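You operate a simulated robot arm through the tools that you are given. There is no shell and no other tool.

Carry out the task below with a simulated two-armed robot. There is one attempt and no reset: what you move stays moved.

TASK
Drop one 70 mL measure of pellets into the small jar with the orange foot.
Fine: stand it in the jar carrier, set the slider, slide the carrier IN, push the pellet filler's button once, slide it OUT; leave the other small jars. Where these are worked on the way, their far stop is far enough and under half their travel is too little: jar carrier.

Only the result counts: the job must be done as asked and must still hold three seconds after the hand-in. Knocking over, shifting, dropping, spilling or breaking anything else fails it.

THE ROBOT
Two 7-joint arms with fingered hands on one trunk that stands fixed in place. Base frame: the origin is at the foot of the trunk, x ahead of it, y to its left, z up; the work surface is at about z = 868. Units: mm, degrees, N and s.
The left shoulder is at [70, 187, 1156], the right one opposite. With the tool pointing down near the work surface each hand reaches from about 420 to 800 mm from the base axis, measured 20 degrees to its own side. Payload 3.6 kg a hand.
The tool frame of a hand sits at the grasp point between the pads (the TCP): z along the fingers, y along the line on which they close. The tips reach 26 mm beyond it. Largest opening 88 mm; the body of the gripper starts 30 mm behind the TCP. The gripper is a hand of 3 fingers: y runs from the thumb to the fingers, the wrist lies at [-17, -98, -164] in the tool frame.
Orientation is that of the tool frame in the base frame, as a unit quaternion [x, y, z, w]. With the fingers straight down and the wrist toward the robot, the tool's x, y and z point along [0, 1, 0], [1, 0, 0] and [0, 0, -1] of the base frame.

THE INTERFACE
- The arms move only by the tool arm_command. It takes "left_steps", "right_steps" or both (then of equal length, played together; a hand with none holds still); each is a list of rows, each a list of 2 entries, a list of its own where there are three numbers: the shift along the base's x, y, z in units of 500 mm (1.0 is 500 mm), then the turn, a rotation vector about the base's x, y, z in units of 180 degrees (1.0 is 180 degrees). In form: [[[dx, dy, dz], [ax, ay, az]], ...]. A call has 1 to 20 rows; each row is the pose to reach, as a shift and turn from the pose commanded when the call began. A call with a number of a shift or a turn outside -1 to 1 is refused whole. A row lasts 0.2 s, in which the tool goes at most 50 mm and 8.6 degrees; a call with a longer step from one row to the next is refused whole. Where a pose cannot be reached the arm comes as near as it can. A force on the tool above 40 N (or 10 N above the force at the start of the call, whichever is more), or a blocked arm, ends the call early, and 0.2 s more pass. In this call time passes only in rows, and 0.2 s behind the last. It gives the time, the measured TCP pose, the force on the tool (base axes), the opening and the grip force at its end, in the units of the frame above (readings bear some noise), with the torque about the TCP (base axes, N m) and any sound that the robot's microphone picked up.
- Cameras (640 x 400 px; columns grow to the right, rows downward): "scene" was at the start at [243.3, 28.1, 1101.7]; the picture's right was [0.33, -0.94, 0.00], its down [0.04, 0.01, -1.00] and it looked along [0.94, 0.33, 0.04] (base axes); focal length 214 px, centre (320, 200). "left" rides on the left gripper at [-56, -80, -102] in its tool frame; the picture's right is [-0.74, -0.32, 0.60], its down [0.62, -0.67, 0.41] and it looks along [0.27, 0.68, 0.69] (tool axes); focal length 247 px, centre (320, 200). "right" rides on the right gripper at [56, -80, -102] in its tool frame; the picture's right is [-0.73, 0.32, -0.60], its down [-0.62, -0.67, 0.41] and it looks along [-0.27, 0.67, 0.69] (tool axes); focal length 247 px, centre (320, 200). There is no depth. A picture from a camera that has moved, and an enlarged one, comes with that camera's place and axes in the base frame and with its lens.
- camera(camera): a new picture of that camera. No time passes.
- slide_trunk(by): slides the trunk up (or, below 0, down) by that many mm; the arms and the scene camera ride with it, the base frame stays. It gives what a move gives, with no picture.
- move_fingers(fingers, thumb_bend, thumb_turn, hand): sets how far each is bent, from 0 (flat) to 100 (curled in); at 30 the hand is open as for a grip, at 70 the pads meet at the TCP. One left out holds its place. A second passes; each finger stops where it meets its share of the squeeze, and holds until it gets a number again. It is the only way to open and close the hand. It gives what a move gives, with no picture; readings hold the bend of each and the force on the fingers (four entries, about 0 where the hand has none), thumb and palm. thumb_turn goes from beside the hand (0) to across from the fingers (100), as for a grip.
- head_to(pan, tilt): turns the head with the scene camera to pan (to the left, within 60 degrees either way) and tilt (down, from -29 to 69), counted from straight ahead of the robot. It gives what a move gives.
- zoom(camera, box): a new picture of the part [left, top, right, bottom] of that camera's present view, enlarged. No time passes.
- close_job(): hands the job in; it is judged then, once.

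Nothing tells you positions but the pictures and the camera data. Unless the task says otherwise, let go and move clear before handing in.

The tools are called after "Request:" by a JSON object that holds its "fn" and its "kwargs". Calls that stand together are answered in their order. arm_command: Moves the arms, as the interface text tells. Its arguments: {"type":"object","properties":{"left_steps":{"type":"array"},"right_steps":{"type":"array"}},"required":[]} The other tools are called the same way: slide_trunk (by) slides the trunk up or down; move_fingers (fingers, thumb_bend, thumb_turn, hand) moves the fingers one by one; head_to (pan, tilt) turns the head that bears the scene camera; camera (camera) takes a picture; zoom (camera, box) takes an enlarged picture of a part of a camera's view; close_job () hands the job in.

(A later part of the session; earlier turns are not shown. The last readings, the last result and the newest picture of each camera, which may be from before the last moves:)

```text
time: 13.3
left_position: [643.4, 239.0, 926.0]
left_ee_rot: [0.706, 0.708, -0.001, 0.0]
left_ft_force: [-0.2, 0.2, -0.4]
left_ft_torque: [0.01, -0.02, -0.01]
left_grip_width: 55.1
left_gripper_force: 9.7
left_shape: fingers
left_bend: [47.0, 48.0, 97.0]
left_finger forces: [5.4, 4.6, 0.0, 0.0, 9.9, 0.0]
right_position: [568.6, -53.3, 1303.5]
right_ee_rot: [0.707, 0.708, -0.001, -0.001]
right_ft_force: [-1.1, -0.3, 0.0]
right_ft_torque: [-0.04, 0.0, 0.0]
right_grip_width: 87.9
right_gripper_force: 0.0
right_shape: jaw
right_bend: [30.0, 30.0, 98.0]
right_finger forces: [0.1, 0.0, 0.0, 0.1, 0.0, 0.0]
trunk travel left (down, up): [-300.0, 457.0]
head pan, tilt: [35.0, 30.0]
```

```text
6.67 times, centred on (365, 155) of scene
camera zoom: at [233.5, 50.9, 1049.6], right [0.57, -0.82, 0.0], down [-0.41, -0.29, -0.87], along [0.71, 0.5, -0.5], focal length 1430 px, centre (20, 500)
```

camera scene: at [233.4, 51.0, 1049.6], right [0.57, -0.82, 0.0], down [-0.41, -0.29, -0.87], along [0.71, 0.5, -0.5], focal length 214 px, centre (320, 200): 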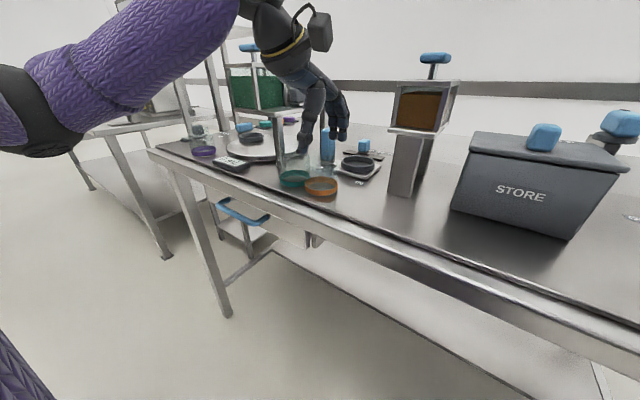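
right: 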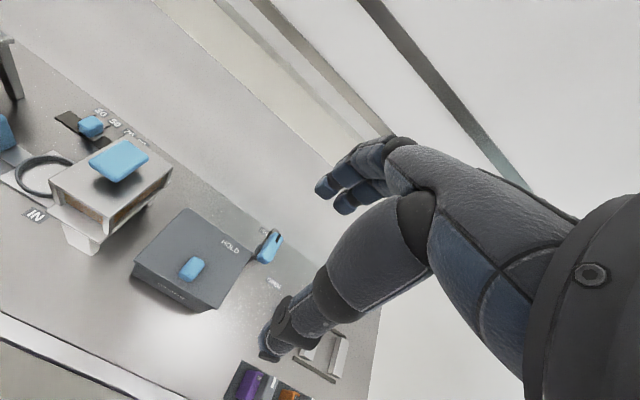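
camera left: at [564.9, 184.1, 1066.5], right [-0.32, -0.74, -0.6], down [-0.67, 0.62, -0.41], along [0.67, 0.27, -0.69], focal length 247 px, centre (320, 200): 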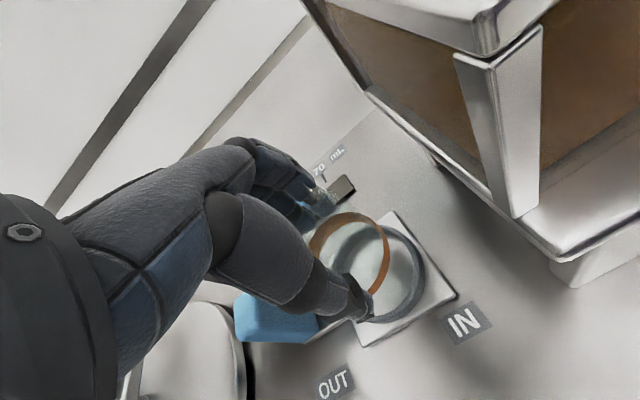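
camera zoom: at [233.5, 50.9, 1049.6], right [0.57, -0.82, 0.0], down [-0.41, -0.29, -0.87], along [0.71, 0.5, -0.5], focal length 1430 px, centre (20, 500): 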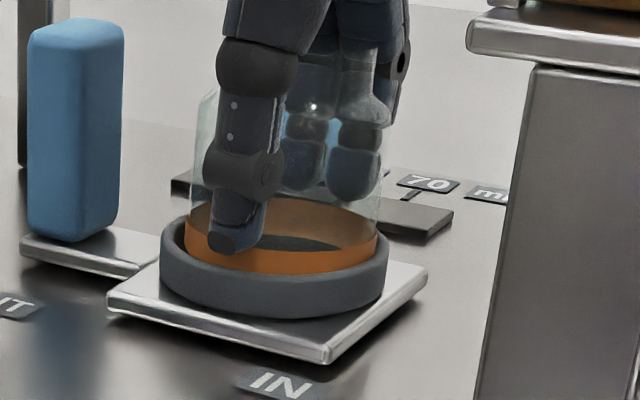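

The jar's foot is inside the ring with no contact force. I lower a few more millimetres and watch for touch.

Request:
{"fn": "arm_command", "kwargs": {"left_steps": [[[0, 0, -0.003], [0, 0, 0]], [[0, 0, -0.006], [0, 0, 0]]]}}

Request:
{"fn": "zoom", "kwargs": {"camera": "scene", "box": [335, 125, 395, 185]}}

```text
time: 13.9
left_position: [644.3, 239.9, 922.3]
left_ee_rot: [0.706, 0.708, 0.0, 0.0]
left_ft_force: [1.2, 0.2, -1.7]
left_ft_torque: [0.02, 0.01, 0.01]
left_grip_width: 55.3
left_gripper_force: 9.8
left_shape: fingers
left_bend: [47.0, 48.0, 97.0]
left_finger forces: [5.4, 4.7, 0.1, 0.1, 10.0, 0.0]
right_position: [568.5, -54.8, 1302.7]
right_ee_rot: [0.706, 0.708, -0.001, 0.0]
right_ft_force: [0.6, 0.0, 0.0]
right_ft_torque: [-0.01, 0.0, 0.02]
right_grip_width: 87.7
right_gripper_force: 0.1
right_shape: jaw
right_bend: [30.0, 30.0, 98.0]
right_finger forces: [0.1, 0.1, 0.0, 0.1, 0.0, 0.1]
trunk travel left (down, up): [-300.0, 457.0]
head pan, tilt: [35.0, 30.0]
```

```text
6.67 times, centred on (365, 155) of scene
camera zoom: at [233.5, 50.9, 1049.6], right [0.57, -0.82, 0.0], down [-0.41, -0.29, -0.87], along [0.71, 0.5, -0.5], focal length 1430 px, centre (20, 500)
```

zoom: 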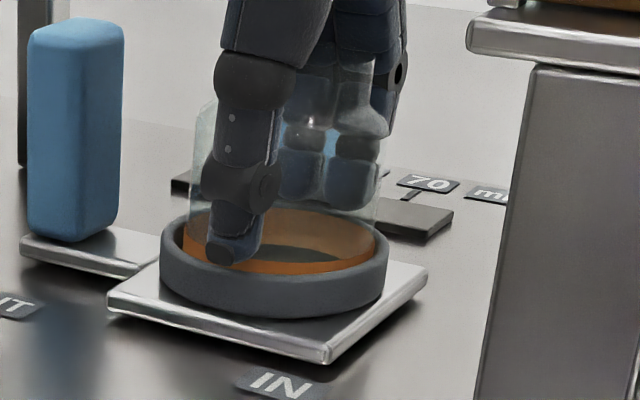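

Still no contact; I go down another couple of millimetres.

Request:
{"fn": "arm_command", "kwargs": {"left_steps": [[[0, 0, -0.002], [0, 0, 0]], [[0, 0, -0.004], [0, 0, 0]]]}}

Request:
{"fn": "zoom", "kwargs": {"camera": "scene", "box": [335, 125, 395, 185]}}

```text
time: 14.5
left_position: [644.2, 240.3, 922.4]
left_ee_rot: [0.707, 0.707, 0.0, 0.0]
left_ft_force: [0.3, 0.0, -0.3]
left_ft_torque: [0.02, -0.05, 0.0]
left_grip_width: 55.0
left_gripper_force: 10.1
left_shape: fingers
left_bend: [47.0, 48.0, 97.0]
left_finger forces: [5.4, 4.8, 0.0, 0.1, 10.2, 0.0]
right_position: [568.0, -53.7, 1302.6]
right_ee_rot: [0.707, 0.708, -0.001, 0.0]
right_ft_force: [-0.5, -0.8, 0.1]
right_ft_torque: [0.07, 0.03, 0.0]
right_grip_width: 87.5
right_gripper_force: 0.0
right_shape: jaw
right_bend: [30.0, 30.0, 98.0]
right_finger forces: [0.1, 0.0, 0.0, 0.0, 0.1, 0.1]
trunk travel left (down, up): [-300.0, 457.0]
head pan, tilt: [35.0, 30.0]
```

```text
6.67 times, centred on (365, 155) of scene
camera zoom: at [233.4, 50.9, 1049.6], right [0.57, -0.82, 0.0], down [-0.41, -0.29, -0.87], along [0.71, 0.5, -0.5], focal length 1430 px, centre (20, 500)
```

zoom: 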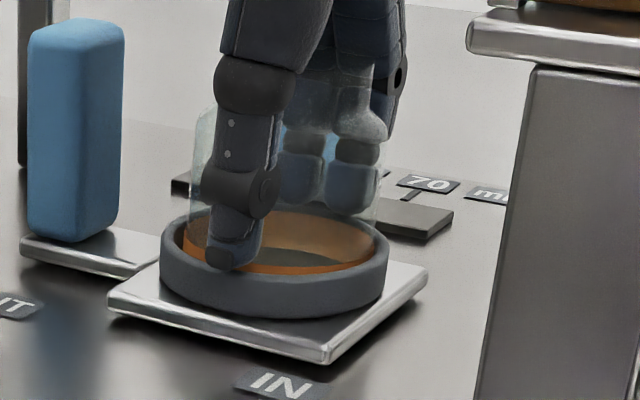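

The thumb tip is very close to the ring's lip. I make one more small step to feel for contact.

Request:
{"fn": "arm_command", "kwargs": {"left_steps": [[[0, 0, -0.002], [0, 0, 0]], [[0, 0, -0.004], [0, 0, 0]]]}}

Request:
{"fn": "zoom", "kwargs": {"camera": "scene", "box": [345, 135, 385, 175]}}

Request:
{"fn": "zoom", "kwargs": {"camera": "left", "box": [300, 200, 440, 340]}}

```text
time: 15.1
left_position: [643.6, 238.6, 921.4]
left_ee_rot: [0.707, 0.708, 0.0, 0.001]
left_ft_force: [-1.3, 1.5, 6.6]
left_ft_torque: [0.04, -0.18, 0.02]
left_grip_width: 55.4
left_gripper_force: 10.2
left_shape: fingers
left_bend: [47.0, 48.0, 97.0]
left_finger forces: [5.2, 5.0, 0.0, 0.0, 11.1, 0.1]
right_position: [567.3, -54.6, 1303.1]
right_ee_rot: [0.707, 0.708, 0.0, 0.001]
right_ft_force: [0.5, 0.2, 0.0]
right_ft_torque: [0.01, 0.01, 0.04]
right_grip_width: 87.9
right_gripper_force: 0.0
right_shape: jaw
right_bend: [30.0, 30.0, 98.0]
right_finger forces: [0.0, 0.0, 0.1, 0.1, 0.0, 0.1]
trunk travel left (down, up): [-300.0, 457.0]
head pan, tilt: [35.0, 30.0]
```

```text
10.00 times, centred on (365, 155) of scene
camera zoom: at [232.7, 50.8, 1049.9], right [0.57, -0.82, 0.0], down [-0.41, -0.29, -0.87], along [0.71, 0.5, -0.5], focal length 2145 px, centre (-130, 650)
```

zoom: 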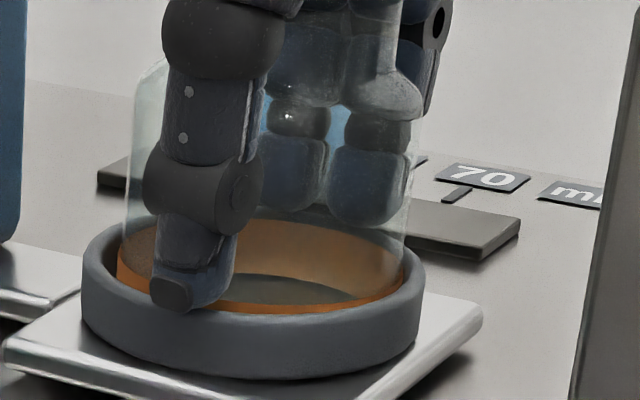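

```text
2.86 times, centred on (370, 270) of left
camera zoom: at [564.1, 182.5, 1022.8], right [-0.32, -0.74, -0.6], down [-0.66, 0.62, -0.41], along [0.68, 0.27, -0.69], focal length 706 px, centre (177, 0)
```

zoom: 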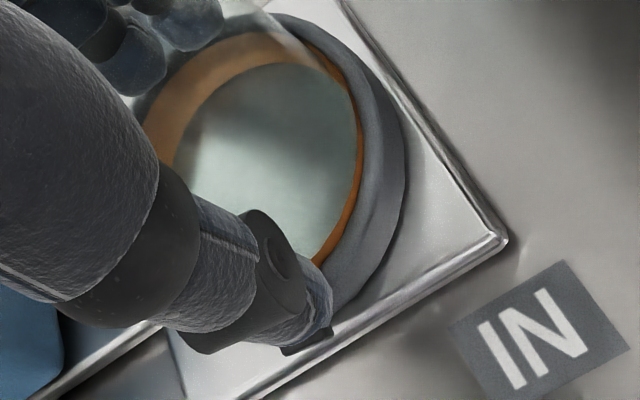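

Contact of about 7 N now: the jar is seated (or within a millimetre of it) inside the ring. I release the grip in steps.

Request:
{"fn": "move_fingers", "kwargs": {"hand": "left", "fingers": 42, "thumb_bend": 42}}

Request:
{"fn": "move_fingers", "kwargs": {"hand": "left", "fingers": 30, "thumb_bend": 30}}

Request:
{"fn": "zoom", "kwargs": {"camera": "scene", "box": [335, 115, 395, 175]}}

Request:
{"fn": "zoom", "kwargs": {"camera": "left", "box": [280, 180, 440, 340]}}

```text
time: 16.1
left_position: [644.3, 239.7, 919.4]
left_ee_rot: [0.707, 0.708, 0.001, 0.0]
left_ft_force: [-1.5, -0.1, 2.2]
left_ft_torque: [-0.02, -0.08, -0.01]
left_grip_width: 62.5
left_gripper_force: 1.4
left_shape: fingers
left_bend: [42.0, 42.0, 97.0]
left_finger forces: [1.2, 1.3, 0.1, 0.0, 0.9, 0.0]
right_position: [567.7, -53.6, 1302.9]
right_ee_rot: [0.707, 0.708, 0.0, 0.0]
right_ft_force: [-0.7, 0.7, -0.2]
right_ft_torque: [-0.02, 0.02, 0.04]
right_grip_width: 87.4
right_gripper_force: 0.0
right_shape: jaw
right_bend: [30.0, 30.0, 98.0]
right_finger forces: [0.0, 0.0, 0.0, 0.0, 0.1, 0.1]
trunk travel left (down, up): [-300.0, 457.0]
head pan, tilt: [35.0, 30.0]
```

```text
time: 17.1
left_position: [642.6, 239.5, 919.6]
left_ee_rot: [0.707, 0.707, -0.001, 0.0]
left_ft_force: [0.0, -0.6, 0.2]
left_ft_torque: [-0.02, 0.02, 0.02]
left_grip_width: 88.1
left_gripper_force: 0.0
left_shape: fingers
left_bend: [30.0, 30.0, 97.0]
left_finger forces: [0.0, 0.0, 0.1, 0.0, 0.0, 0.1]
right_position: [568.7, -53.4, 1302.5]
right_ee_rot: [0.707, 0.707, 0.0, 0.001]
right_ft_force: [-0.1, 0.9, -0.4]
right_ft_torque: [0.01, 0.04, -0.09]
right_grip_width: 87.8
right_gripper_force: 0.0
right_shape: jaw
right_bend: [30.0, 30.0, 98.0]
right_finger forces: [0.0, 0.1, 0.0, 0.0, 0.0, 0.1]
trunk travel left (down, up): [-300.0, 457.0]
head pan, tilt: [35.0, 30.0]
```

```text
6.67 times, centred on (365, 145) of scene
camera zoom: at [233.5, 50.9, 1049.6], right [0.57, -0.82, 0.0], down [-0.41, -0.29, -0.87], along [0.71, 0.5, -0.5], focal length 1430 px, centre (20, 567)
```

zoom: 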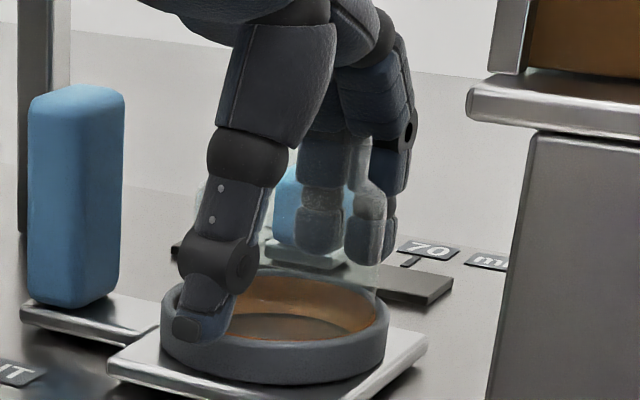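

```text
2.50 times, centred on (360, 260) of left
camera zoom: at [564.7, 182.7, 1021.2], right [-0.32, -0.74, -0.6], down [-0.67, 0.62, -0.41], along [0.67, 0.27, -0.69], focal length 617 px, centre (220, 50)
```

zoom: 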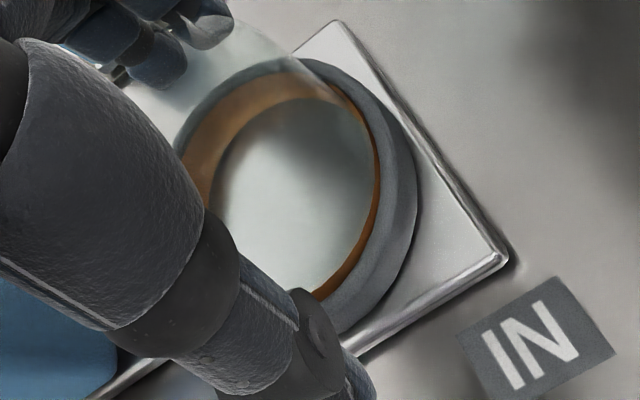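

The jar sits level in the ring and the fingers are open. I raise the hand straight up off the jar.

Request:
{"fn": "arm_command", "kwargs": {"left_steps": [[[0, 0, 0.03], [0, 0, 0]], [[0, 0, 0.07], [0, 0, 0]], [[0, 0, 0.13], [0, 0, 0]], [[0, 0, 0.2], [0, 0, 0]], [[0, 0, 0.26], [0, 0, 0]]]}}

Request:
{"fn": "camera", "kwargs": {"camera": "left"}}

Request:
{"fn": "zoom", "kwargs": {"camera": "scene", "box": [310, 100, 430, 190]}}

Request:
{"fn": "zoom", "kwargs": {"camera": "right", "box": [0, 80, 200, 260]}}

```text
time: 18.3
left_position: [645.7, 238.3, 1050.6]
left_ee_rot: [0.707, 0.707, -0.001, 0.0]
left_ft_force: [-0.5, 0.0, 0.1]
left_ft_torque: [0.03, 0.01, 0.0]
left_grip_width: 88.1
left_gripper_force: 0.1
left_shape: fingers
left_bend: [30.0, 30.0, 97.0]
left_finger forces: [0.0, 0.0, 0.0, 0.0, 0.1, 0.0]
right_position: [567.7, -53.3, 1303.3]
right_ee_rot: [0.706, 0.708, 0.0, 0.001]
right_ft_force: [0.5, 0.7, -0.2]
right_ft_torque: [-0.04, 0.01, -0.02]
right_grip_width: 87.7
right_gripper_force: 0.1
right_shape: jaw
right_bend: [30.0, 30.0, 98.0]
right_finger forces: [0.0, 0.0, 0.0, 0.1, 0.0, 0.0]
trunk travel left (down, up): [-300.0, 457.0]
head pan, tilt: [35.0, 30.0]
```

```text
taken
camera left: at [565.6, 182.0, 1152.6], right [-0.32, -0.74, -0.6], down [-0.67, 0.62, -0.41], along [0.67, 0.27, -0.69], focal length 247 px, centre (320, 200)
```

left: 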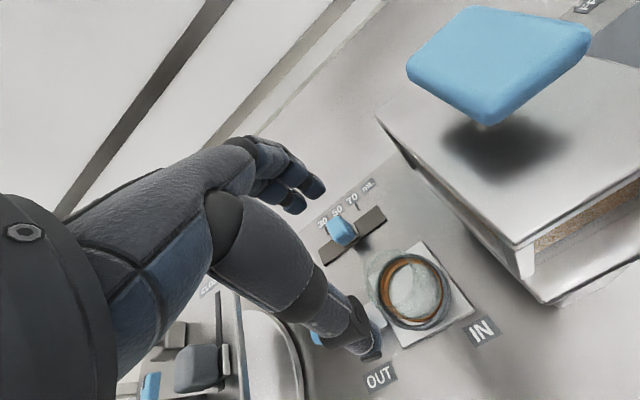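

```text
4.44 times, centred on (370, 145) of scene
camera zoom: at [233.3, 50.7, 1049.7], right [0.57, -0.82, 0.0], down [-0.41, -0.29, -0.87], along [0.71, 0.5, -0.5], focal length 953 px, centre (98, 444)
```

zoom: 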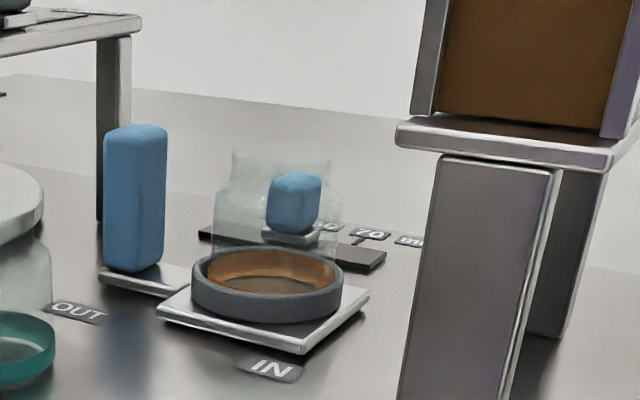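

```text
2.22 times, centred on (100, 170) of right
camera zoom: at [487.6, 2.0, 1403.7], right [0.32, -0.73, 0.6], down [-0.66, -0.62, -0.41], along [0.68, -0.27, -0.69], focal length 549 px, centre (809, 267)
```

zoom: 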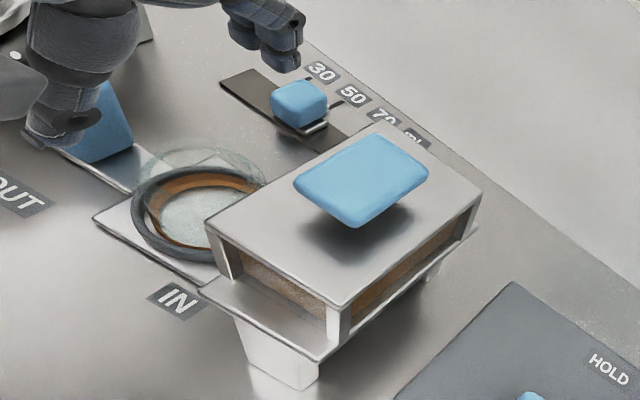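

The jar stands properly in the carrier. Now the slider: I zoom on it from the left camera to measure the knob, the slot and the 70 mark.

Request:
{"fn": "zoom", "kwargs": {"camera": "left", "box": [305, 165, 405, 275]}}

Request:
{"fn": "zoom", "kwargs": {"camera": "right", "box": [60, 95, 150, 165]}}

Request:
{"fn": "zoom", "kwargs": {"camera": "scene", "box": [345, 125, 405, 165]}}

```text
3.64 times, centred on (355, 220) of left
camera zoom: at [565.6, 182.0, 1152.6], right [-0.32, -0.74, -0.6], down [-0.67, 0.62, -0.41], along [0.67, 0.27, -0.69], focal length 898 px, centre (193, 127)
```

zoom: 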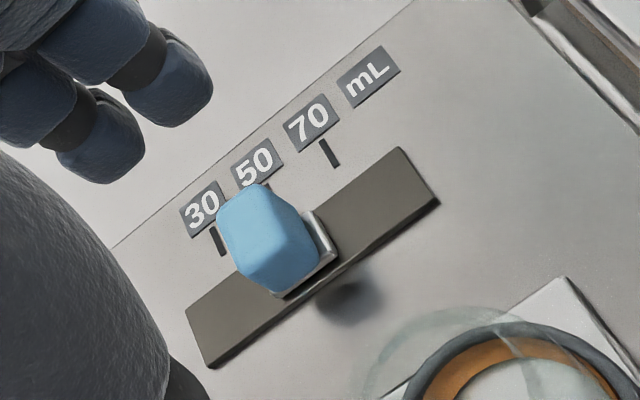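

```text
5.71 times, centred on (105, 130) of right
camera zoom: at [487.6, 2.0, 1403.7], right [0.32, -0.73, 0.6], down [-0.66, -0.62, -0.41], along [0.68, -0.27, -0.69], focal length 1411 px, centre (1549, 600)
```

zoom: 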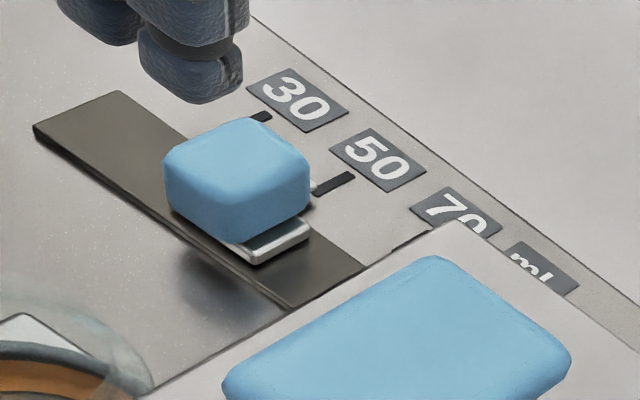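

```text
10.00 times, centred on (375, 145) of scene
camera zoom: at [233.3, 50.7, 1049.7], right [0.57, -0.82, 0.0], down [-0.41, -0.29, -0.87], along [0.71, 0.5, -0.5], focal length 2145 px, centre (-230, 750)
```

zoom: 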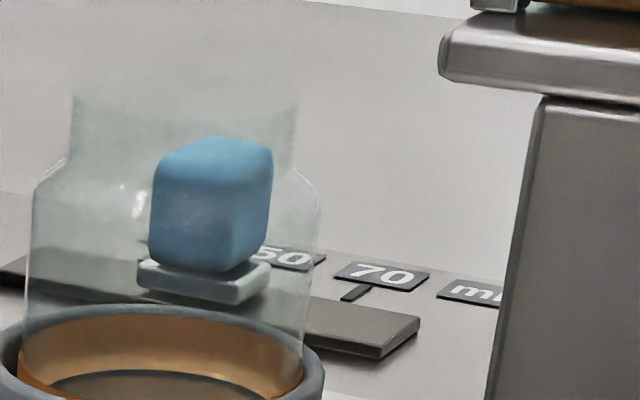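

The slider runs along y at x ≈ 748 with 30 at y ≈ 306, 50 at 276 and 70 at 246; the knob is on 50 and must move 30 mm toward −y. I narrow the hand and bring it over the knob.

Request:
{"fn": "move_fingers", "kwargs": {"hand": "left", "fingers": 44, "thumb_bend": 44}}

Request:
{"fn": "arm_command", "kwargs": {"left_steps": [[[0.07, 0.024, 0], [0, 0, 0]], [[0.14, 0.048, 0], [0, 0, 0]], [[0.208, 0.0724, 0], [0, 0, 0]], [[0.208, 0.0724, -0.06], [0, 0, 0]], [[0.208, 0.0724, -0.12], [0, 0, 0]], [[0.208, 0.0724, -0.15], [0, 0, 0]]]}}

Request:
{"fn": "camera", "kwargs": {"camera": "left"}}

Request:
{"fn": "zoom", "kwargs": {"camera": "scene", "box": [320, 80, 430, 180]}}

Request:
{"fn": "zoom", "kwargs": {"camera": "right", "box": [30, 60, 170, 190]}}

```text
time: 19.3
left_position: [645.1, 238.6, 1050.0]
left_ee_rot: [0.707, 0.707, -0.001, 0.0]
left_ft_force: [-0.4, 0.0, 0.2]
left_ft_torque: [-0.02, -0.02, -0.01]
left_grip_width: 58.9
left_gripper_force: 0.0
left_shape: fingers
left_bend: [44.0, 44.0, 97.0]
left_finger forces: [0.0, 0.0, 0.0, 0.0, 0.0, 0.0]
right_position: [568.9, -53.7, 1302.7]
right_ee_rot: [0.706, 0.708, 0.0, 0.0]
right_ft_force: [-0.5, -0.3, 0.3]
right_ft_torque: [0.0, 0.01, -0.03]
right_grip_width: 87.5
right_gripper_force: 0.1
right_shape: jaw
right_bend: [30.0, 30.0, 98.0]
right_finger forces: [0.1, 0.1, 0.0, 0.0, 0.0, 0.0]
trunk travel left (down, up): [-300.0, 457.0]
head pan, tilt: [35.0, 30.0]
```

```text
time: 20.7
left_position: [748.8, 274.9, 974.8]
left_ee_rot: [0.707, 0.707, 0.0, 0.0]
left_ft_force: [1.1, -1.0, -1.1]
left_ft_torque: [0.0, -0.02, -0.01]
left_grip_width: 58.5
left_gripper_force: 0.0
left_shape: fingers
left_bend: [44.0, 44.0, 97.0]
left_finger forces: [0.0, 0.0, 0.0, 0.0, 0.1, 0.0]
right_position: [569.3, -53.9, 1301.7]
right_ee_rot: [0.707, 0.707, 0.0, -0.001]
right_ft_force: [0.2, -0.2, 0.3]
right_ft_torque: [0.01, 0.0, -0.01]
right_grip_width: 87.6
right_gripper_force: 0.1
right_shape: jaw
right_bend: [30.0, 30.0, 98.0]
right_finger forces: [0.1, 0.0, 0.0, 0.0, 0.0, 0.0]
trunk travel left (down, up): [-300.0, 457.0]
head pan, tilt: [35.0, 30.0]
```

```text
taken
camera left: at [669.7, 218.3, 1076.1], right [-0.32, -0.74, -0.6], down [-0.67, 0.62, -0.41], along [0.67, 0.27, -0.69], focal length 247 px, centre (320, 200)
```

left: 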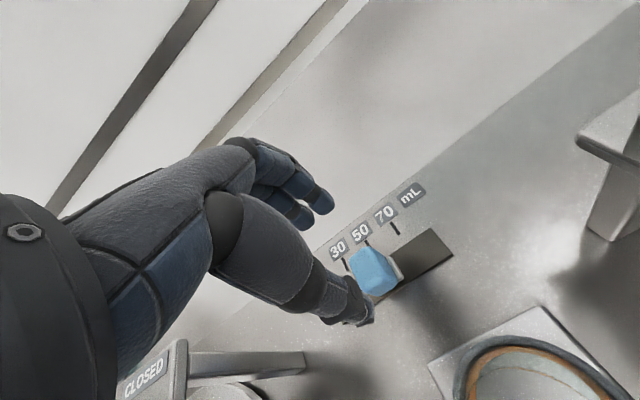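

```text
4.00 times, centred on (375, 130) of scene
camera zoom: at [233.5, 51.0, 1049.6], right [0.57, -0.82, 0.0], down [-0.41, -0.29, -0.87], along [0.71, 0.5, -0.5], focal length 858 px, centre (100, 480)
```

zoom: 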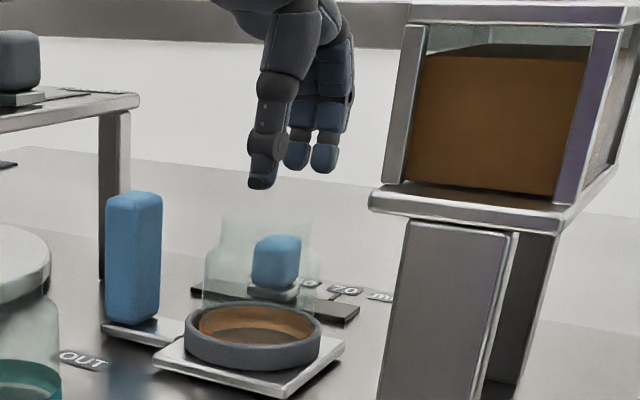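

```text
3.08 times, centred on (100, 125) of right
camera zoom: at [488.0, 2.4, 1403.5], right [0.32, -0.73, 0.6], down [-0.66, -0.62, -0.41], along [0.68, -0.27, -0.69], focal length 760 px, centre (997, 431)
```

zoom: 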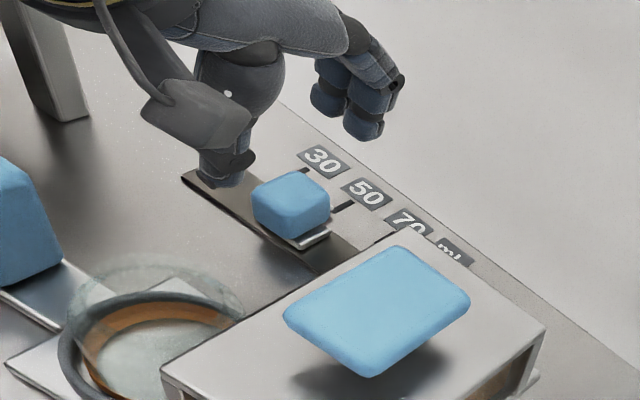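

The knob lies right on the tool axis. I lower the hand so the fingertips straddle the knob.

Request:
{"fn": "arm_command", "kwargs": {"left_steps": [[[0, 0, -0.03], [0, 0, 0]], [[0, 0, -0.06], [0, 0, 0]], [[0, 0, -0.09], [0, 0, 0]], [[0, 0, -0.108], [0, 0, 0]]]}}

Request:
{"fn": "camera", "kwargs": {"camera": "left"}}

Request:
{"fn": "zoom", "kwargs": {"camera": "scene", "box": [340, 95, 420, 170]}}

Request:
{"fn": "zoom", "kwargs": {"camera": "right", "box": [30, 60, 170, 190]}}

```text
time: 21.7
left_position: [748.4, 275.6, 919.2]
left_ee_rot: [0.707, 0.707, 0.0, 0.0]
left_ft_force: [0.1, 0.4, 0.8]
left_ft_torque: [0.01, -0.02, -0.01]
left_grip_width: 58.8
left_gripper_force: 0.1
left_shape: fingers
left_bend: [44.0, 44.0, 97.0]
left_finger forces: [0.1, 0.0, 0.1, 0.0, 0.0, 0.1]
right_position: [568.2, -53.7, 1302.8]
right_ee_rot: [0.707, 0.707, 0.0, 0.0]
right_ft_force: [-0.3, -0.2, 1.1]
right_ft_torque: [-0.01, -0.01, 0.0]
right_grip_width: 87.7
right_gripper_force: 0.1
right_shape: jaw
right_bend: [30.0, 30.0, 98.0]
right_finger forces: [0.0, 0.0, 0.0, 0.0, 0.0, 0.0]
trunk travel left (down, up): [-300.0, 457.0]
head pan, tilt: [35.0, 30.0]
```

```text
taken
camera left: at [668.6, 218.8, 1022.2], right [-0.32, -0.74, -0.6], down [-0.67, 0.62, -0.41], along [0.67, 0.27, -0.69], focal length 247 px, centre (320, 200)
```

left: 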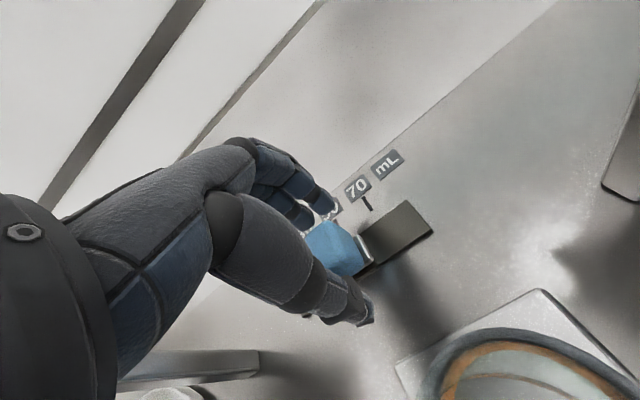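

```text
5.33 times, centred on (380, 132) of scene
camera zoom: at [233.5, 50.9, 1049.6], right [0.57, -0.82, 0.0], down [-0.41, -0.29, -0.87], along [0.71, 0.5, -0.5], focal length 1144 px, centre (0, 560)
```

zoom: 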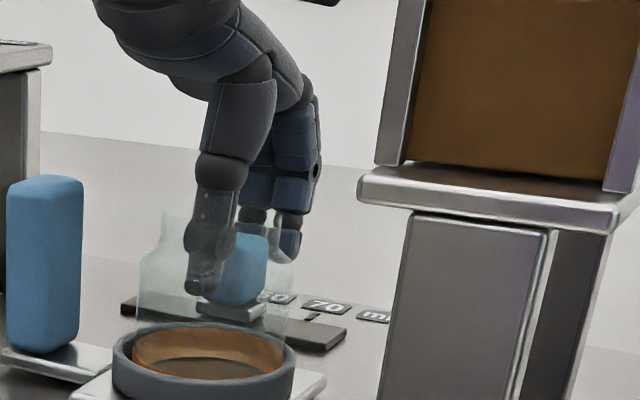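

```text
3.08 times, centred on (100, 125) of right
camera zoom: at [487.9, 2.2, 1403.6], right [0.32, -0.73, 0.6], down [-0.66, -0.62, -0.41], along [0.68, -0.27, -0.69], focal length 760 px, centre (997, 431)
```

zoom: 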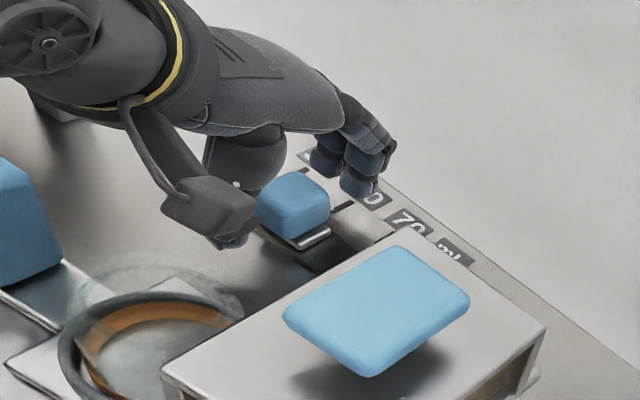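

The fingertips straddle the knob without touching. I close onto it in two steps.

Request:
{"fn": "move_fingers", "kwargs": {"hand": "left", "fingers": 55, "thumb_bend": 55}}

Request:
{"fn": "move_fingers", "kwargs": {"hand": "left", "fingers": 62, "thumb_bend": 62}}

Request:
{"fn": "camera", "kwargs": {"camera": "left"}}

Request:
{"fn": "zoom", "kwargs": {"camera": "right", "box": [30, 60, 170, 190]}}

```text
time: 22.7
left_position: [748.1, 275.4, 919.5]
left_ee_rot: [0.707, 0.708, 0.0, -0.001]
left_ft_force: [1.3, 0.2, -0.1]
left_ft_torque: [0.0, -0.02, -0.01]
left_grip_width: 35.1
left_gripper_force: 0.3
left_shape: fingers
left_bend: [54.0, 55.0, 97.0]
left_finger forces: [0.4, 0.4, 0.0, 0.0, 0.0, 0.1]
right_position: [568.5, -53.1, 1302.5]
right_ee_rot: [0.706, 0.708, -0.001, -0.001]
right_ft_force: [0.1, 0.0, -0.1]
right_ft_torque: [0.05, 0.01, 0.0]
right_grip_width: 87.6
right_gripper_force: 0.0
right_shape: jaw
right_bend: [30.0, 30.0, 98.0]
right_finger forces: [0.0, 0.0, 0.1, 0.1, 0.1, 0.0]
trunk travel left (down, up): [-300.0, 457.0]
head pan, tilt: [35.0, 30.0]
```

```text
time: 23.7
left_position: [749.1, 276.0, 920.1]
left_ee_rot: [0.707, 0.708, 0.0, 0.0]
left_ft_force: [5.3, -1.1, 0.7]
left_ft_torque: [-0.01, -0.18, 0.0]
left_grip_width: 29.6
left_gripper_force: 5.9
left_shape: fingers
left_bend: [57.0, 59.0, 97.0]
left_finger forces: [4.3, 4.5, 0.0, 0.0, 2.5, 0.0]
right_position: [568.5, -53.7, 1302.0]
right_ee_rot: [0.707, 0.707, 0.0, -0.001]
right_ft_force: [-0.6, 0.3, 1.3]
right_ft_torque: [0.0, 0.0, 0.04]
right_grip_width: 87.7
right_gripper_force: 0.0
right_shape: jaw
right_bend: [30.0, 30.0, 98.0]
right_finger forces: [0.1, 0.0, 0.1, 0.0, 0.0, 0.0]
trunk travel left (down, up): [-300.0, 457.0]
head pan, tilt: [35.0, 30.0]
```

```text
taken
camera left: at [669.2, 218.7, 1022.4], right [-0.32, -0.74, -0.6], down [-0.67, 0.62, -0.41], along [0.67, 0.27, -0.69], focal length 247 px, centre (320, 200)
```

left: 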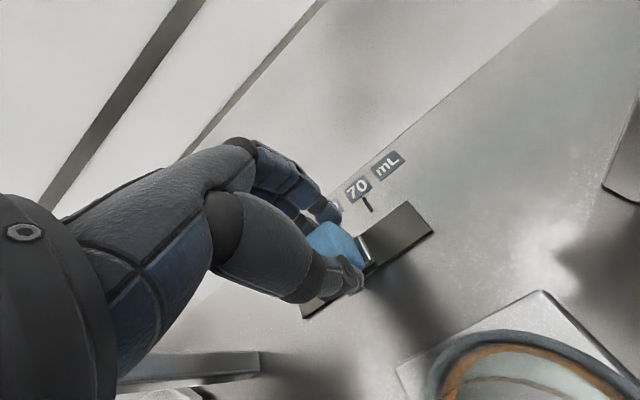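

```text
3.08 times, centred on (100, 125) of right
camera zoom: at [488.7, 2.1, 1403.3], right [0.32, -0.73, 0.6], down [-0.66, -0.62, -0.41], along [0.67, -0.27, -0.69], focal length 760 px, centre (997, 431)
```

zoom: 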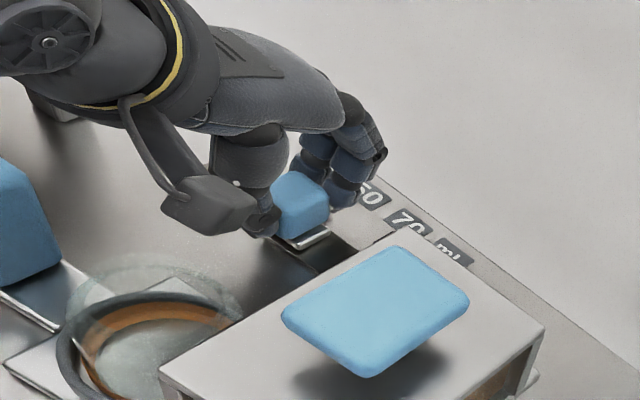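

The knob is gripped. I pull it toward 70 (−y), first about 14 mm, and check that it moves along.

Request:
{"fn": "arm_command", "kwargs": {"left_steps": [[[0, -0.008, 0], [0, 0, 0]], [[0, -0.016, 0], [0, 0, 0]], [[0, -0.024, 0], [0, 0, 0]], [[0, -0.03, 0], [0, 0, 0]]]}}

Request:
{"fn": "zoom", "kwargs": {"camera": "right", "box": [30, 60, 170, 190]}}

Request:
{"fn": "camera", "kwargs": {"camera": "left"}}

```text
time: 24.7
left_position: [749.3, 260.1, 919.9]
left_ee_rot: [0.707, 0.708, 0.0, 0.0]
left_ft_force: [5.6, -0.9, 1.1]
left_ft_torque: [-0.01, -0.16, -0.02]
left_grip_width: 29.1
left_gripper_force: 5.7
left_shape: fingers
left_bend: [57.0, 59.0, 97.0]
left_finger forces: [4.5, 4.6, 0.1, 0.0, 2.6, 0.0]
right_position: [568.4, -53.3, 1300.9]
right_ee_rot: [0.706, 0.708, -0.001, 0.0]
right_ft_force: [-0.4, 0.2, -1.1]
right_ft_torque: [-0.02, 0.0, 0.04]
right_grip_width: 87.5
right_gripper_force: 0.1
right_shape: jaw
right_bend: [30.0, 30.0, 98.0]
right_finger forces: [0.0, 0.0, 0.0, 0.0, 0.1, 0.0]
trunk travel left (down, up): [-300.0, 457.0]
head pan, tilt: [35.0, 30.0]
```

```text
3.08 times, centred on (100, 125) of right
camera zoom: at [488.5, 2.1, 1403.4], right [0.32, -0.73, 0.6], down [-0.66, -0.62, -0.41], along [0.67, -0.27, -0.69], focal length 760 px, centre (997, 431)
```

zoom: 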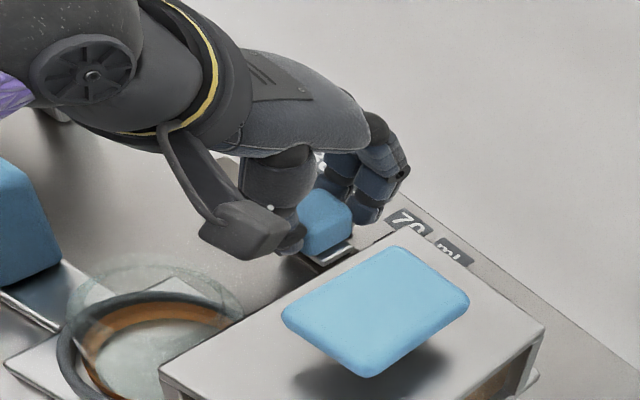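

```text
taken
camera left: at [669.2, 204.1, 1022.2], right [-0.32, -0.74, -0.6], down [-0.67, 0.62, -0.41], along [0.67, 0.27, -0.69], focal length 247 px, centre (320, 200)
```

left: 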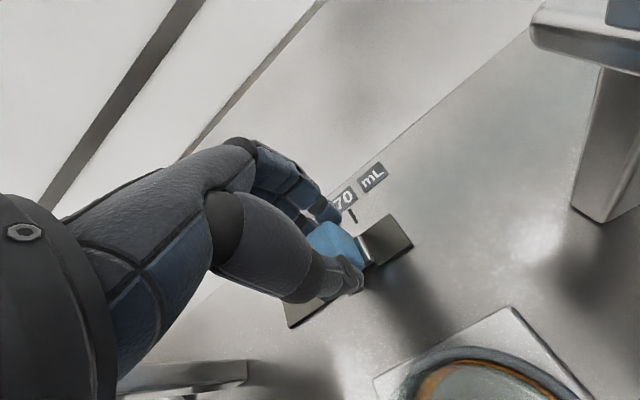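

The knob follows the hand. I move the remaining 15 mm to the 70 mark.

Request:
{"fn": "arm_command", "kwargs": {"left_steps": [[[0, -0.008, 0], [0, 0, 0]], [[0, -0.016, 0], [0, 0, 0]], [[0, -0.024, 0], [0, 0, 0]], [[0, -0.03, 0], [0, 0, 0]]]}}

Request:
{"fn": "zoom", "kwargs": {"camera": "right", "box": [30, 60, 170, 190]}}

Request:
{"fn": "zoom", "kwargs": {"camera": "left", "box": [270, 150, 430, 340]}}

Request:
{"fn": "zoom", "kwargs": {"camera": "scene", "box": [345, 115, 415, 175]}}

```text
time: 25.7
left_position: [747.5, 248.1, 919.8]
left_ee_rot: [0.707, 0.707, -0.001, 0.001]
left_ft_force: [6.7, 0.6, 2.1]
left_ft_torque: [-0.01, -0.16, 0.0]
left_grip_width: 29.3
left_gripper_force: 6.3
left_shape: fingers
left_bend: [57.0, 59.0, 97.0]
left_finger forces: [4.7, 5.0, 0.1, 0.1, 2.4, 0.0]
right_position: [569.4, -52.8, 1301.2]
right_ee_rot: [0.706, 0.708, -0.001, -0.001]
right_ft_force: [0.4, -0.3, -0.6]
right_ft_torque: [0.04, 0.0, 0.0]
right_grip_width: 87.7
right_gripper_force: 0.0
right_shape: jaw
right_bend: [30.0, 30.0, 98.0]
right_finger forces: [0.0, 0.1, 0.0, 0.1, 0.1, 0.0]
trunk travel left (down, up): [-300.0, 457.0]
head pan, tilt: [35.0, 30.0]
```

```text
3.08 times, centred on (100, 125) of right
camera zoom: at [488.5, 2.0, 1403.4], right [0.32, -0.73, 0.6], down [-0.66, -0.62, -0.41], along [0.68, -0.27, -0.69], focal length 760 px, centre (997, 431)
```

zoom: 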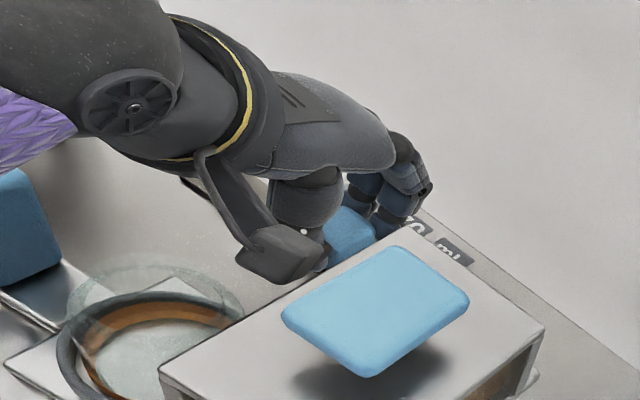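

```text
2.11 times, centred on (350, 245) of left
camera zoom: at [669.2, 189.4, 1022.1], right [-0.32, -0.74, -0.6], down [-0.67, 0.62, -0.41], along [0.67, 0.27, -0.69], focal length 520 px, centre (257, 105)
```

zoom: 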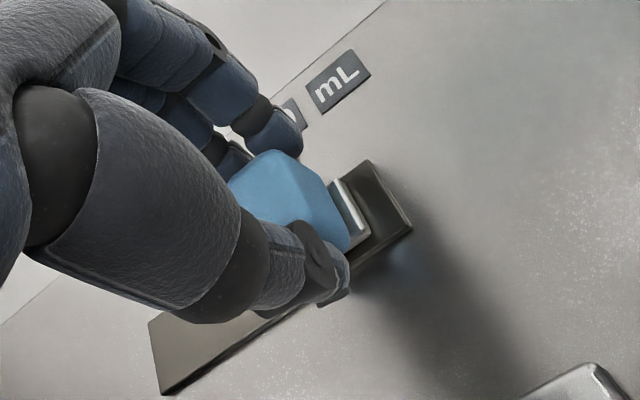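

```text
6.67 times, centred on (380, 145) of scene
camera zoom: at [233.9, 50.8, 1049.5], right [0.57, -0.82, 0.0], down [-0.41, -0.29, -0.87], along [0.71, 0.5, -0.5], focal length 1430 px, centre (-80, 567)
```

zoom: 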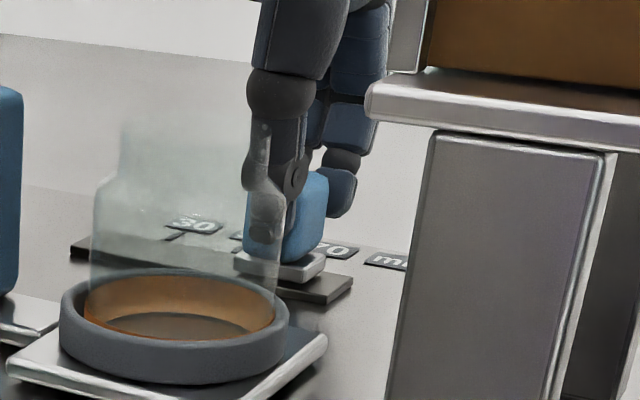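

The knob appears at 70. I release it and lift straight up to verify the setting.

Request:
{"fn": "move_fingers", "kwargs": {"hand": "left", "fingers": 52, "thumb_bend": 52}}

Request:
{"fn": "move_fingers", "kwargs": {"hand": "left", "fingers": 44, "thumb_bend": 44}}

Request:
{"fn": "arm_command", "kwargs": {"left_steps": [[[0, 0, 0.03], [0, 0, 0]], [[0, 0, 0.08], [0, 0, 0]], [[0, 0, 0.16], [0, 0, 0]], [[0, 0, 0.25], [0, 0, 0]]]}}

Request:
{"fn": "camera", "kwargs": {"camera": "left"}}

Request:
{"fn": "zoom", "kwargs": {"camera": "left", "box": [300, 190, 460, 310]}}

```text
time: 26.7
left_position: [747.1, 246.0, 921.0]
left_ee_rot: [0.708, 0.707, -0.001, 0.0]
left_ft_force: [0.5, -0.7, -0.3]
left_ft_torque: [0.01, 0.01, -0.01]
left_grip_width: 40.0
left_gripper_force: 0.1
left_shape: fingers
left_bend: [52.0, 52.0, 97.0]
left_finger forces: [0.0, 0.1, 0.0, 0.0, 0.0, 0.0]
right_position: [568.5, -53.1, 1301.2]
right_ee_rot: [0.706, 0.708, 0.001, 0.0]
right_ft_force: [0.8, 0.5, 0.1]
right_ft_torque: [0.0, 0.0, -0.01]
right_grip_width: 87.9
right_gripper_force: 0.0
right_shape: jaw
right_bend: [30.0, 30.0, 98.0]
right_finger forces: [0.1, 0.1, 0.0, 0.1, 0.1, 0.1]
trunk travel left (down, up): [-300.0, 457.0]
head pan, tilt: [35.0, 30.0]
```

```text
time: 27.7
left_position: [748.0, 246.5, 920.5]
left_ee_rot: [0.707, 0.707, 0.0, 0.0]
left_ft_force: [0.3, -0.5, 0.0]
left_ft_torque: [-0.01, -0.04, -0.01]
left_grip_width: 57.7
left_gripper_force: 0.1
left_shape: fingers
left_bend: [44.0, 44.0, 97.0]
left_finger forces: [0.0, 0.1, 0.0, 0.1, 0.0, 0.0]
right_position: [569.0, -52.2, 1301.6]
right_ee_rot: [0.706, 0.708, 0.0, 0.0]
right_ft_force: [0.1, -0.9, -0.6]
right_ft_torque: [0.02, -0.01, -0.01]
right_grip_width: 88.0
right_gripper_force: 0.0
right_shape: jaw
right_bend: [30.0, 30.0, 98.0]
right_finger forces: [0.0, 0.0, 0.0, 0.1, 0.0, 0.0]
trunk travel left (down, up): [-300.0, 457.0]
head pan, tilt: [35.0, 30.0]
```

```text
time: 28.7
left_position: [748.0, 244.3, 1045.8]
left_ee_rot: [0.706, 0.708, -0.001, 0.0]
left_ft_force: [0.7, 1.0, 0.1]
left_ft_torque: [-0.03, 0.0, -0.02]
left_grip_width: 57.6
left_gripper_force: 0.0
left_shape: fingers
left_bend: [44.0, 44.0, 97.0]
left_finger forces: [0.0, 0.0, 0.1, 0.1, 0.1, 0.0]
right_position: [568.6, -54.4, 1302.0]
right_ee_rot: [0.707, 0.708, 0.0, 0.0]
right_ft_force: [-0.1, -0.4, 0.8]
right_ft_torque: [0.01, 0.01, 0.02]
right_grip_width: 87.8
right_gripper_force: 0.0
right_shape: jaw
right_bend: [30.0, 30.0, 98.0]
right_finger forces: [0.0, 0.0, 0.0, 0.1, 0.1, 0.1]
trunk travel left (down, up): [-300.0, 457.0]
head pan, tilt: [35.0, 30.0]
```

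```text
taken
camera left: at [668.6, 188.1, 1147.6], right [-0.32, -0.74, -0.6], down [-0.67, 0.62, -0.41], along [0.67, 0.27, -0.69], focal length 247 px, centre (320, 200)
```

left: 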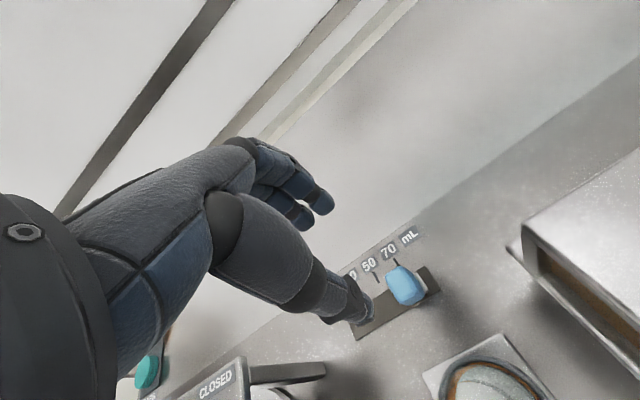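

```text
3.33 times, centred on (380, 250) of left
camera zoom: at [668.6, 188.1, 1147.6], right [-0.32, -0.74, -0.6], down [-0.67, 0.62, -0.41], along [0.67, 0.27, -0.69], focal length 823 px, centre (120, 33)
```

zoom: 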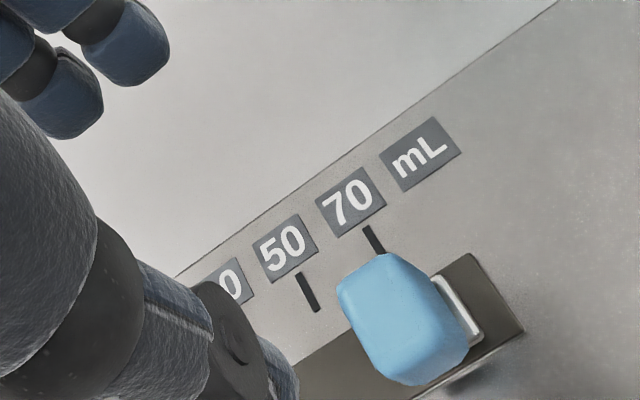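

The slider reads 70. Next the carrier: to keep the wrist and its camera clear of the filler when the carrier is IN, I turn the left hand about 15° clockwise (seen from above) while moving it over the blue carrier handle.

Request:
{"fn": "arm_command", "kwargs": {"left_steps": [[[-0.05, 0.038, 0.01], [0, 0, -0.0208]], [[-0.1, 0.077, 0.01], [0, 0, -0.0417]], [[-0.15, 0.115, 0.01], [0, 0, -0.0625]], [[-0.196, 0.147, 0.01], [0, 0, -0.0833]]]}}

Request:
{"fn": "camera", "kwargs": {"camera": "left"}}

Request:
{"fn": "camera", "kwargs": {"camera": "scene"}}

Request:
{"fn": "zoom", "kwargs": {"camera": "scene", "box": [260, 60, 420, 180]}}

Request:
{"fn": "camera", "kwargs": {"camera": "right"}}

```text
time: 29.7
left_position: [649.6, 320.9, 1050.4]
left_ee_rot: [0.793, 0.609, -0.001, 0.0]
left_ft_force: [0.0, 0.5, 0.3]
left_ft_torque: [-0.02, 0.01, -0.01]
left_grip_width: 57.7
left_gripper_force: 0.0
left_shape: fingers
left_bend: [44.0, 44.0, 97.0]
left_finger forces: [0.0, 0.0, 0.0, 0.1, 0.0, 0.0]
right_position: [568.7, -53.4, 1303.1]
right_ee_rot: [0.706, 0.708, 0.0, 0.0]
right_ft_force: [-0.1, 0.3, -0.2]
right_ft_torque: [0.0, 0.02, 0.03]
right_grip_width: 87.5
right_gripper_force: 0.0
right_shape: jaw
right_bend: [30.0, 30.0, 98.0]
right_finger forces: [0.0, 0.1, 0.1, 0.1, 0.1, 0.1]
trunk travel left (down, up): [-300.0, 457.0]
head pan, tilt: [35.0, 30.0]
```

```text
taken
camera left: at [558.2, 286.3, 1152.6], right [-0.5, -0.63, -0.6], down [-0.48, 0.77, -0.41], along [0.72, 0.08, -0.69], focal length 247 px, centre (320, 200)
```

left: 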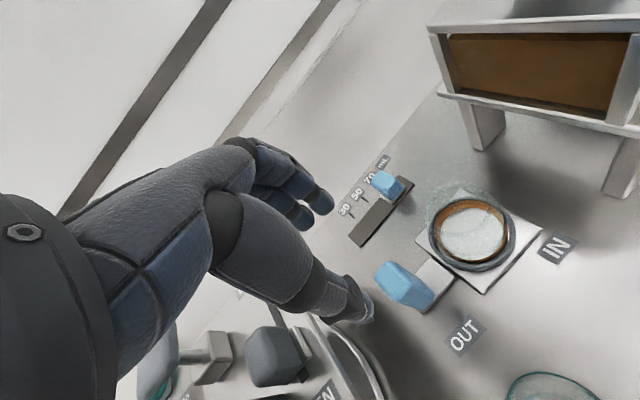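

```text
taken
camera scene: at [233.3, 51.2, 1049.6], right [0.57, -0.82, 0.0], down [-0.41, -0.29, -0.87], along [0.71, 0.5, -0.5], focal length 214 px, centre (320, 200)
```

scene: 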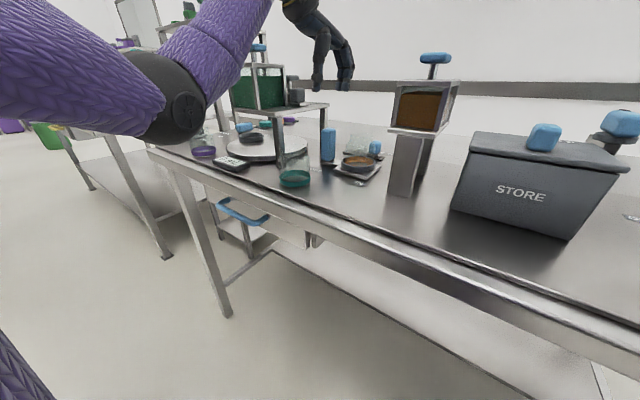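

```text
3.33 times, centred on (340, 120) of scene
camera zoom: at [233.3, 51.2, 1049.6], right [0.57, -0.82, 0.0], down [-0.41, -0.29, -0.87], along [0.71, 0.5, -0.5], focal length 715 px, centre (253, 467)
```

zoom: 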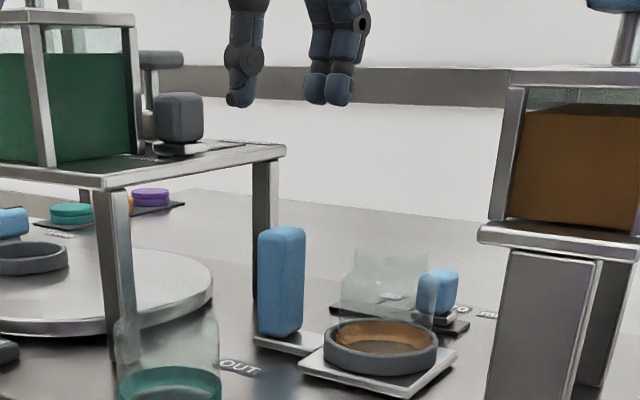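

```text
taken
camera right: at [487.7, 2.5, 1403.7], right [0.32, -0.73, 0.6], down [-0.66, -0.62, -0.41], along [0.68, -0.27, -0.69], focal length 247 px, centre (320, 200)
```

right: 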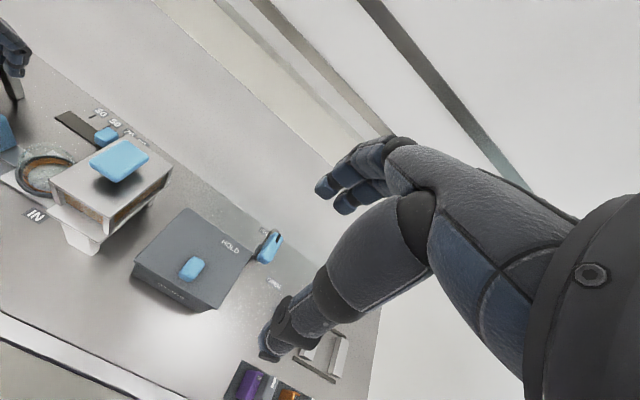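

I zoom on the handle from the left camera to measure its centre and size.

Request:
{"fn": "zoom", "kwargs": {"camera": "left", "box": [350, 235, 470, 325]}}

Request:
{"fn": "zoom", "kwargs": {"camera": "left", "box": [400, 180, 560, 300]}}

```text
4.44 times, centred on (410, 280) of left
camera zoom: at [558.2, 286.3, 1152.6], right [-0.5, -0.63, -0.6], down [-0.48, 0.77, -0.41], along [0.72, 0.08, -0.69], focal length 1098 px, centre (-80, -156)
```

zoom: 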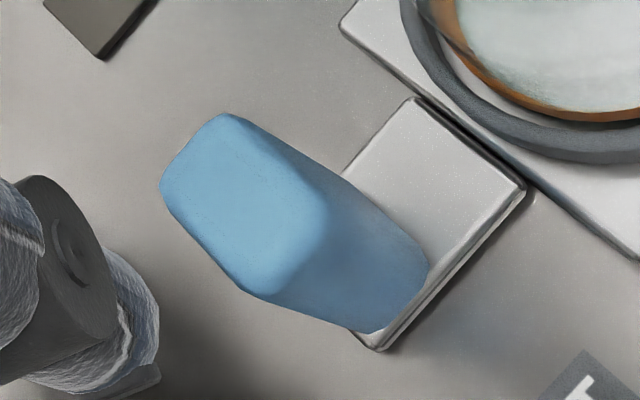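

```text
3.33 times, centred on (480, 240) of left
camera zoom: at [558.2, 286.3, 1152.6], right [-0.5, -0.63, -0.6], down [-0.48, 0.77, -0.41], along [0.72, 0.08, -0.69], focal length 823 px, centre (-213, 67)
```

zoom: 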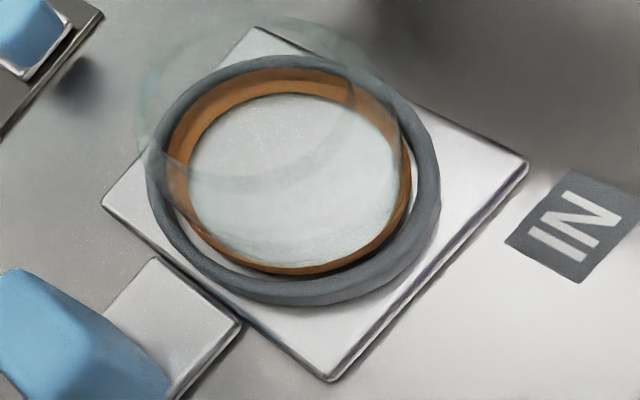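

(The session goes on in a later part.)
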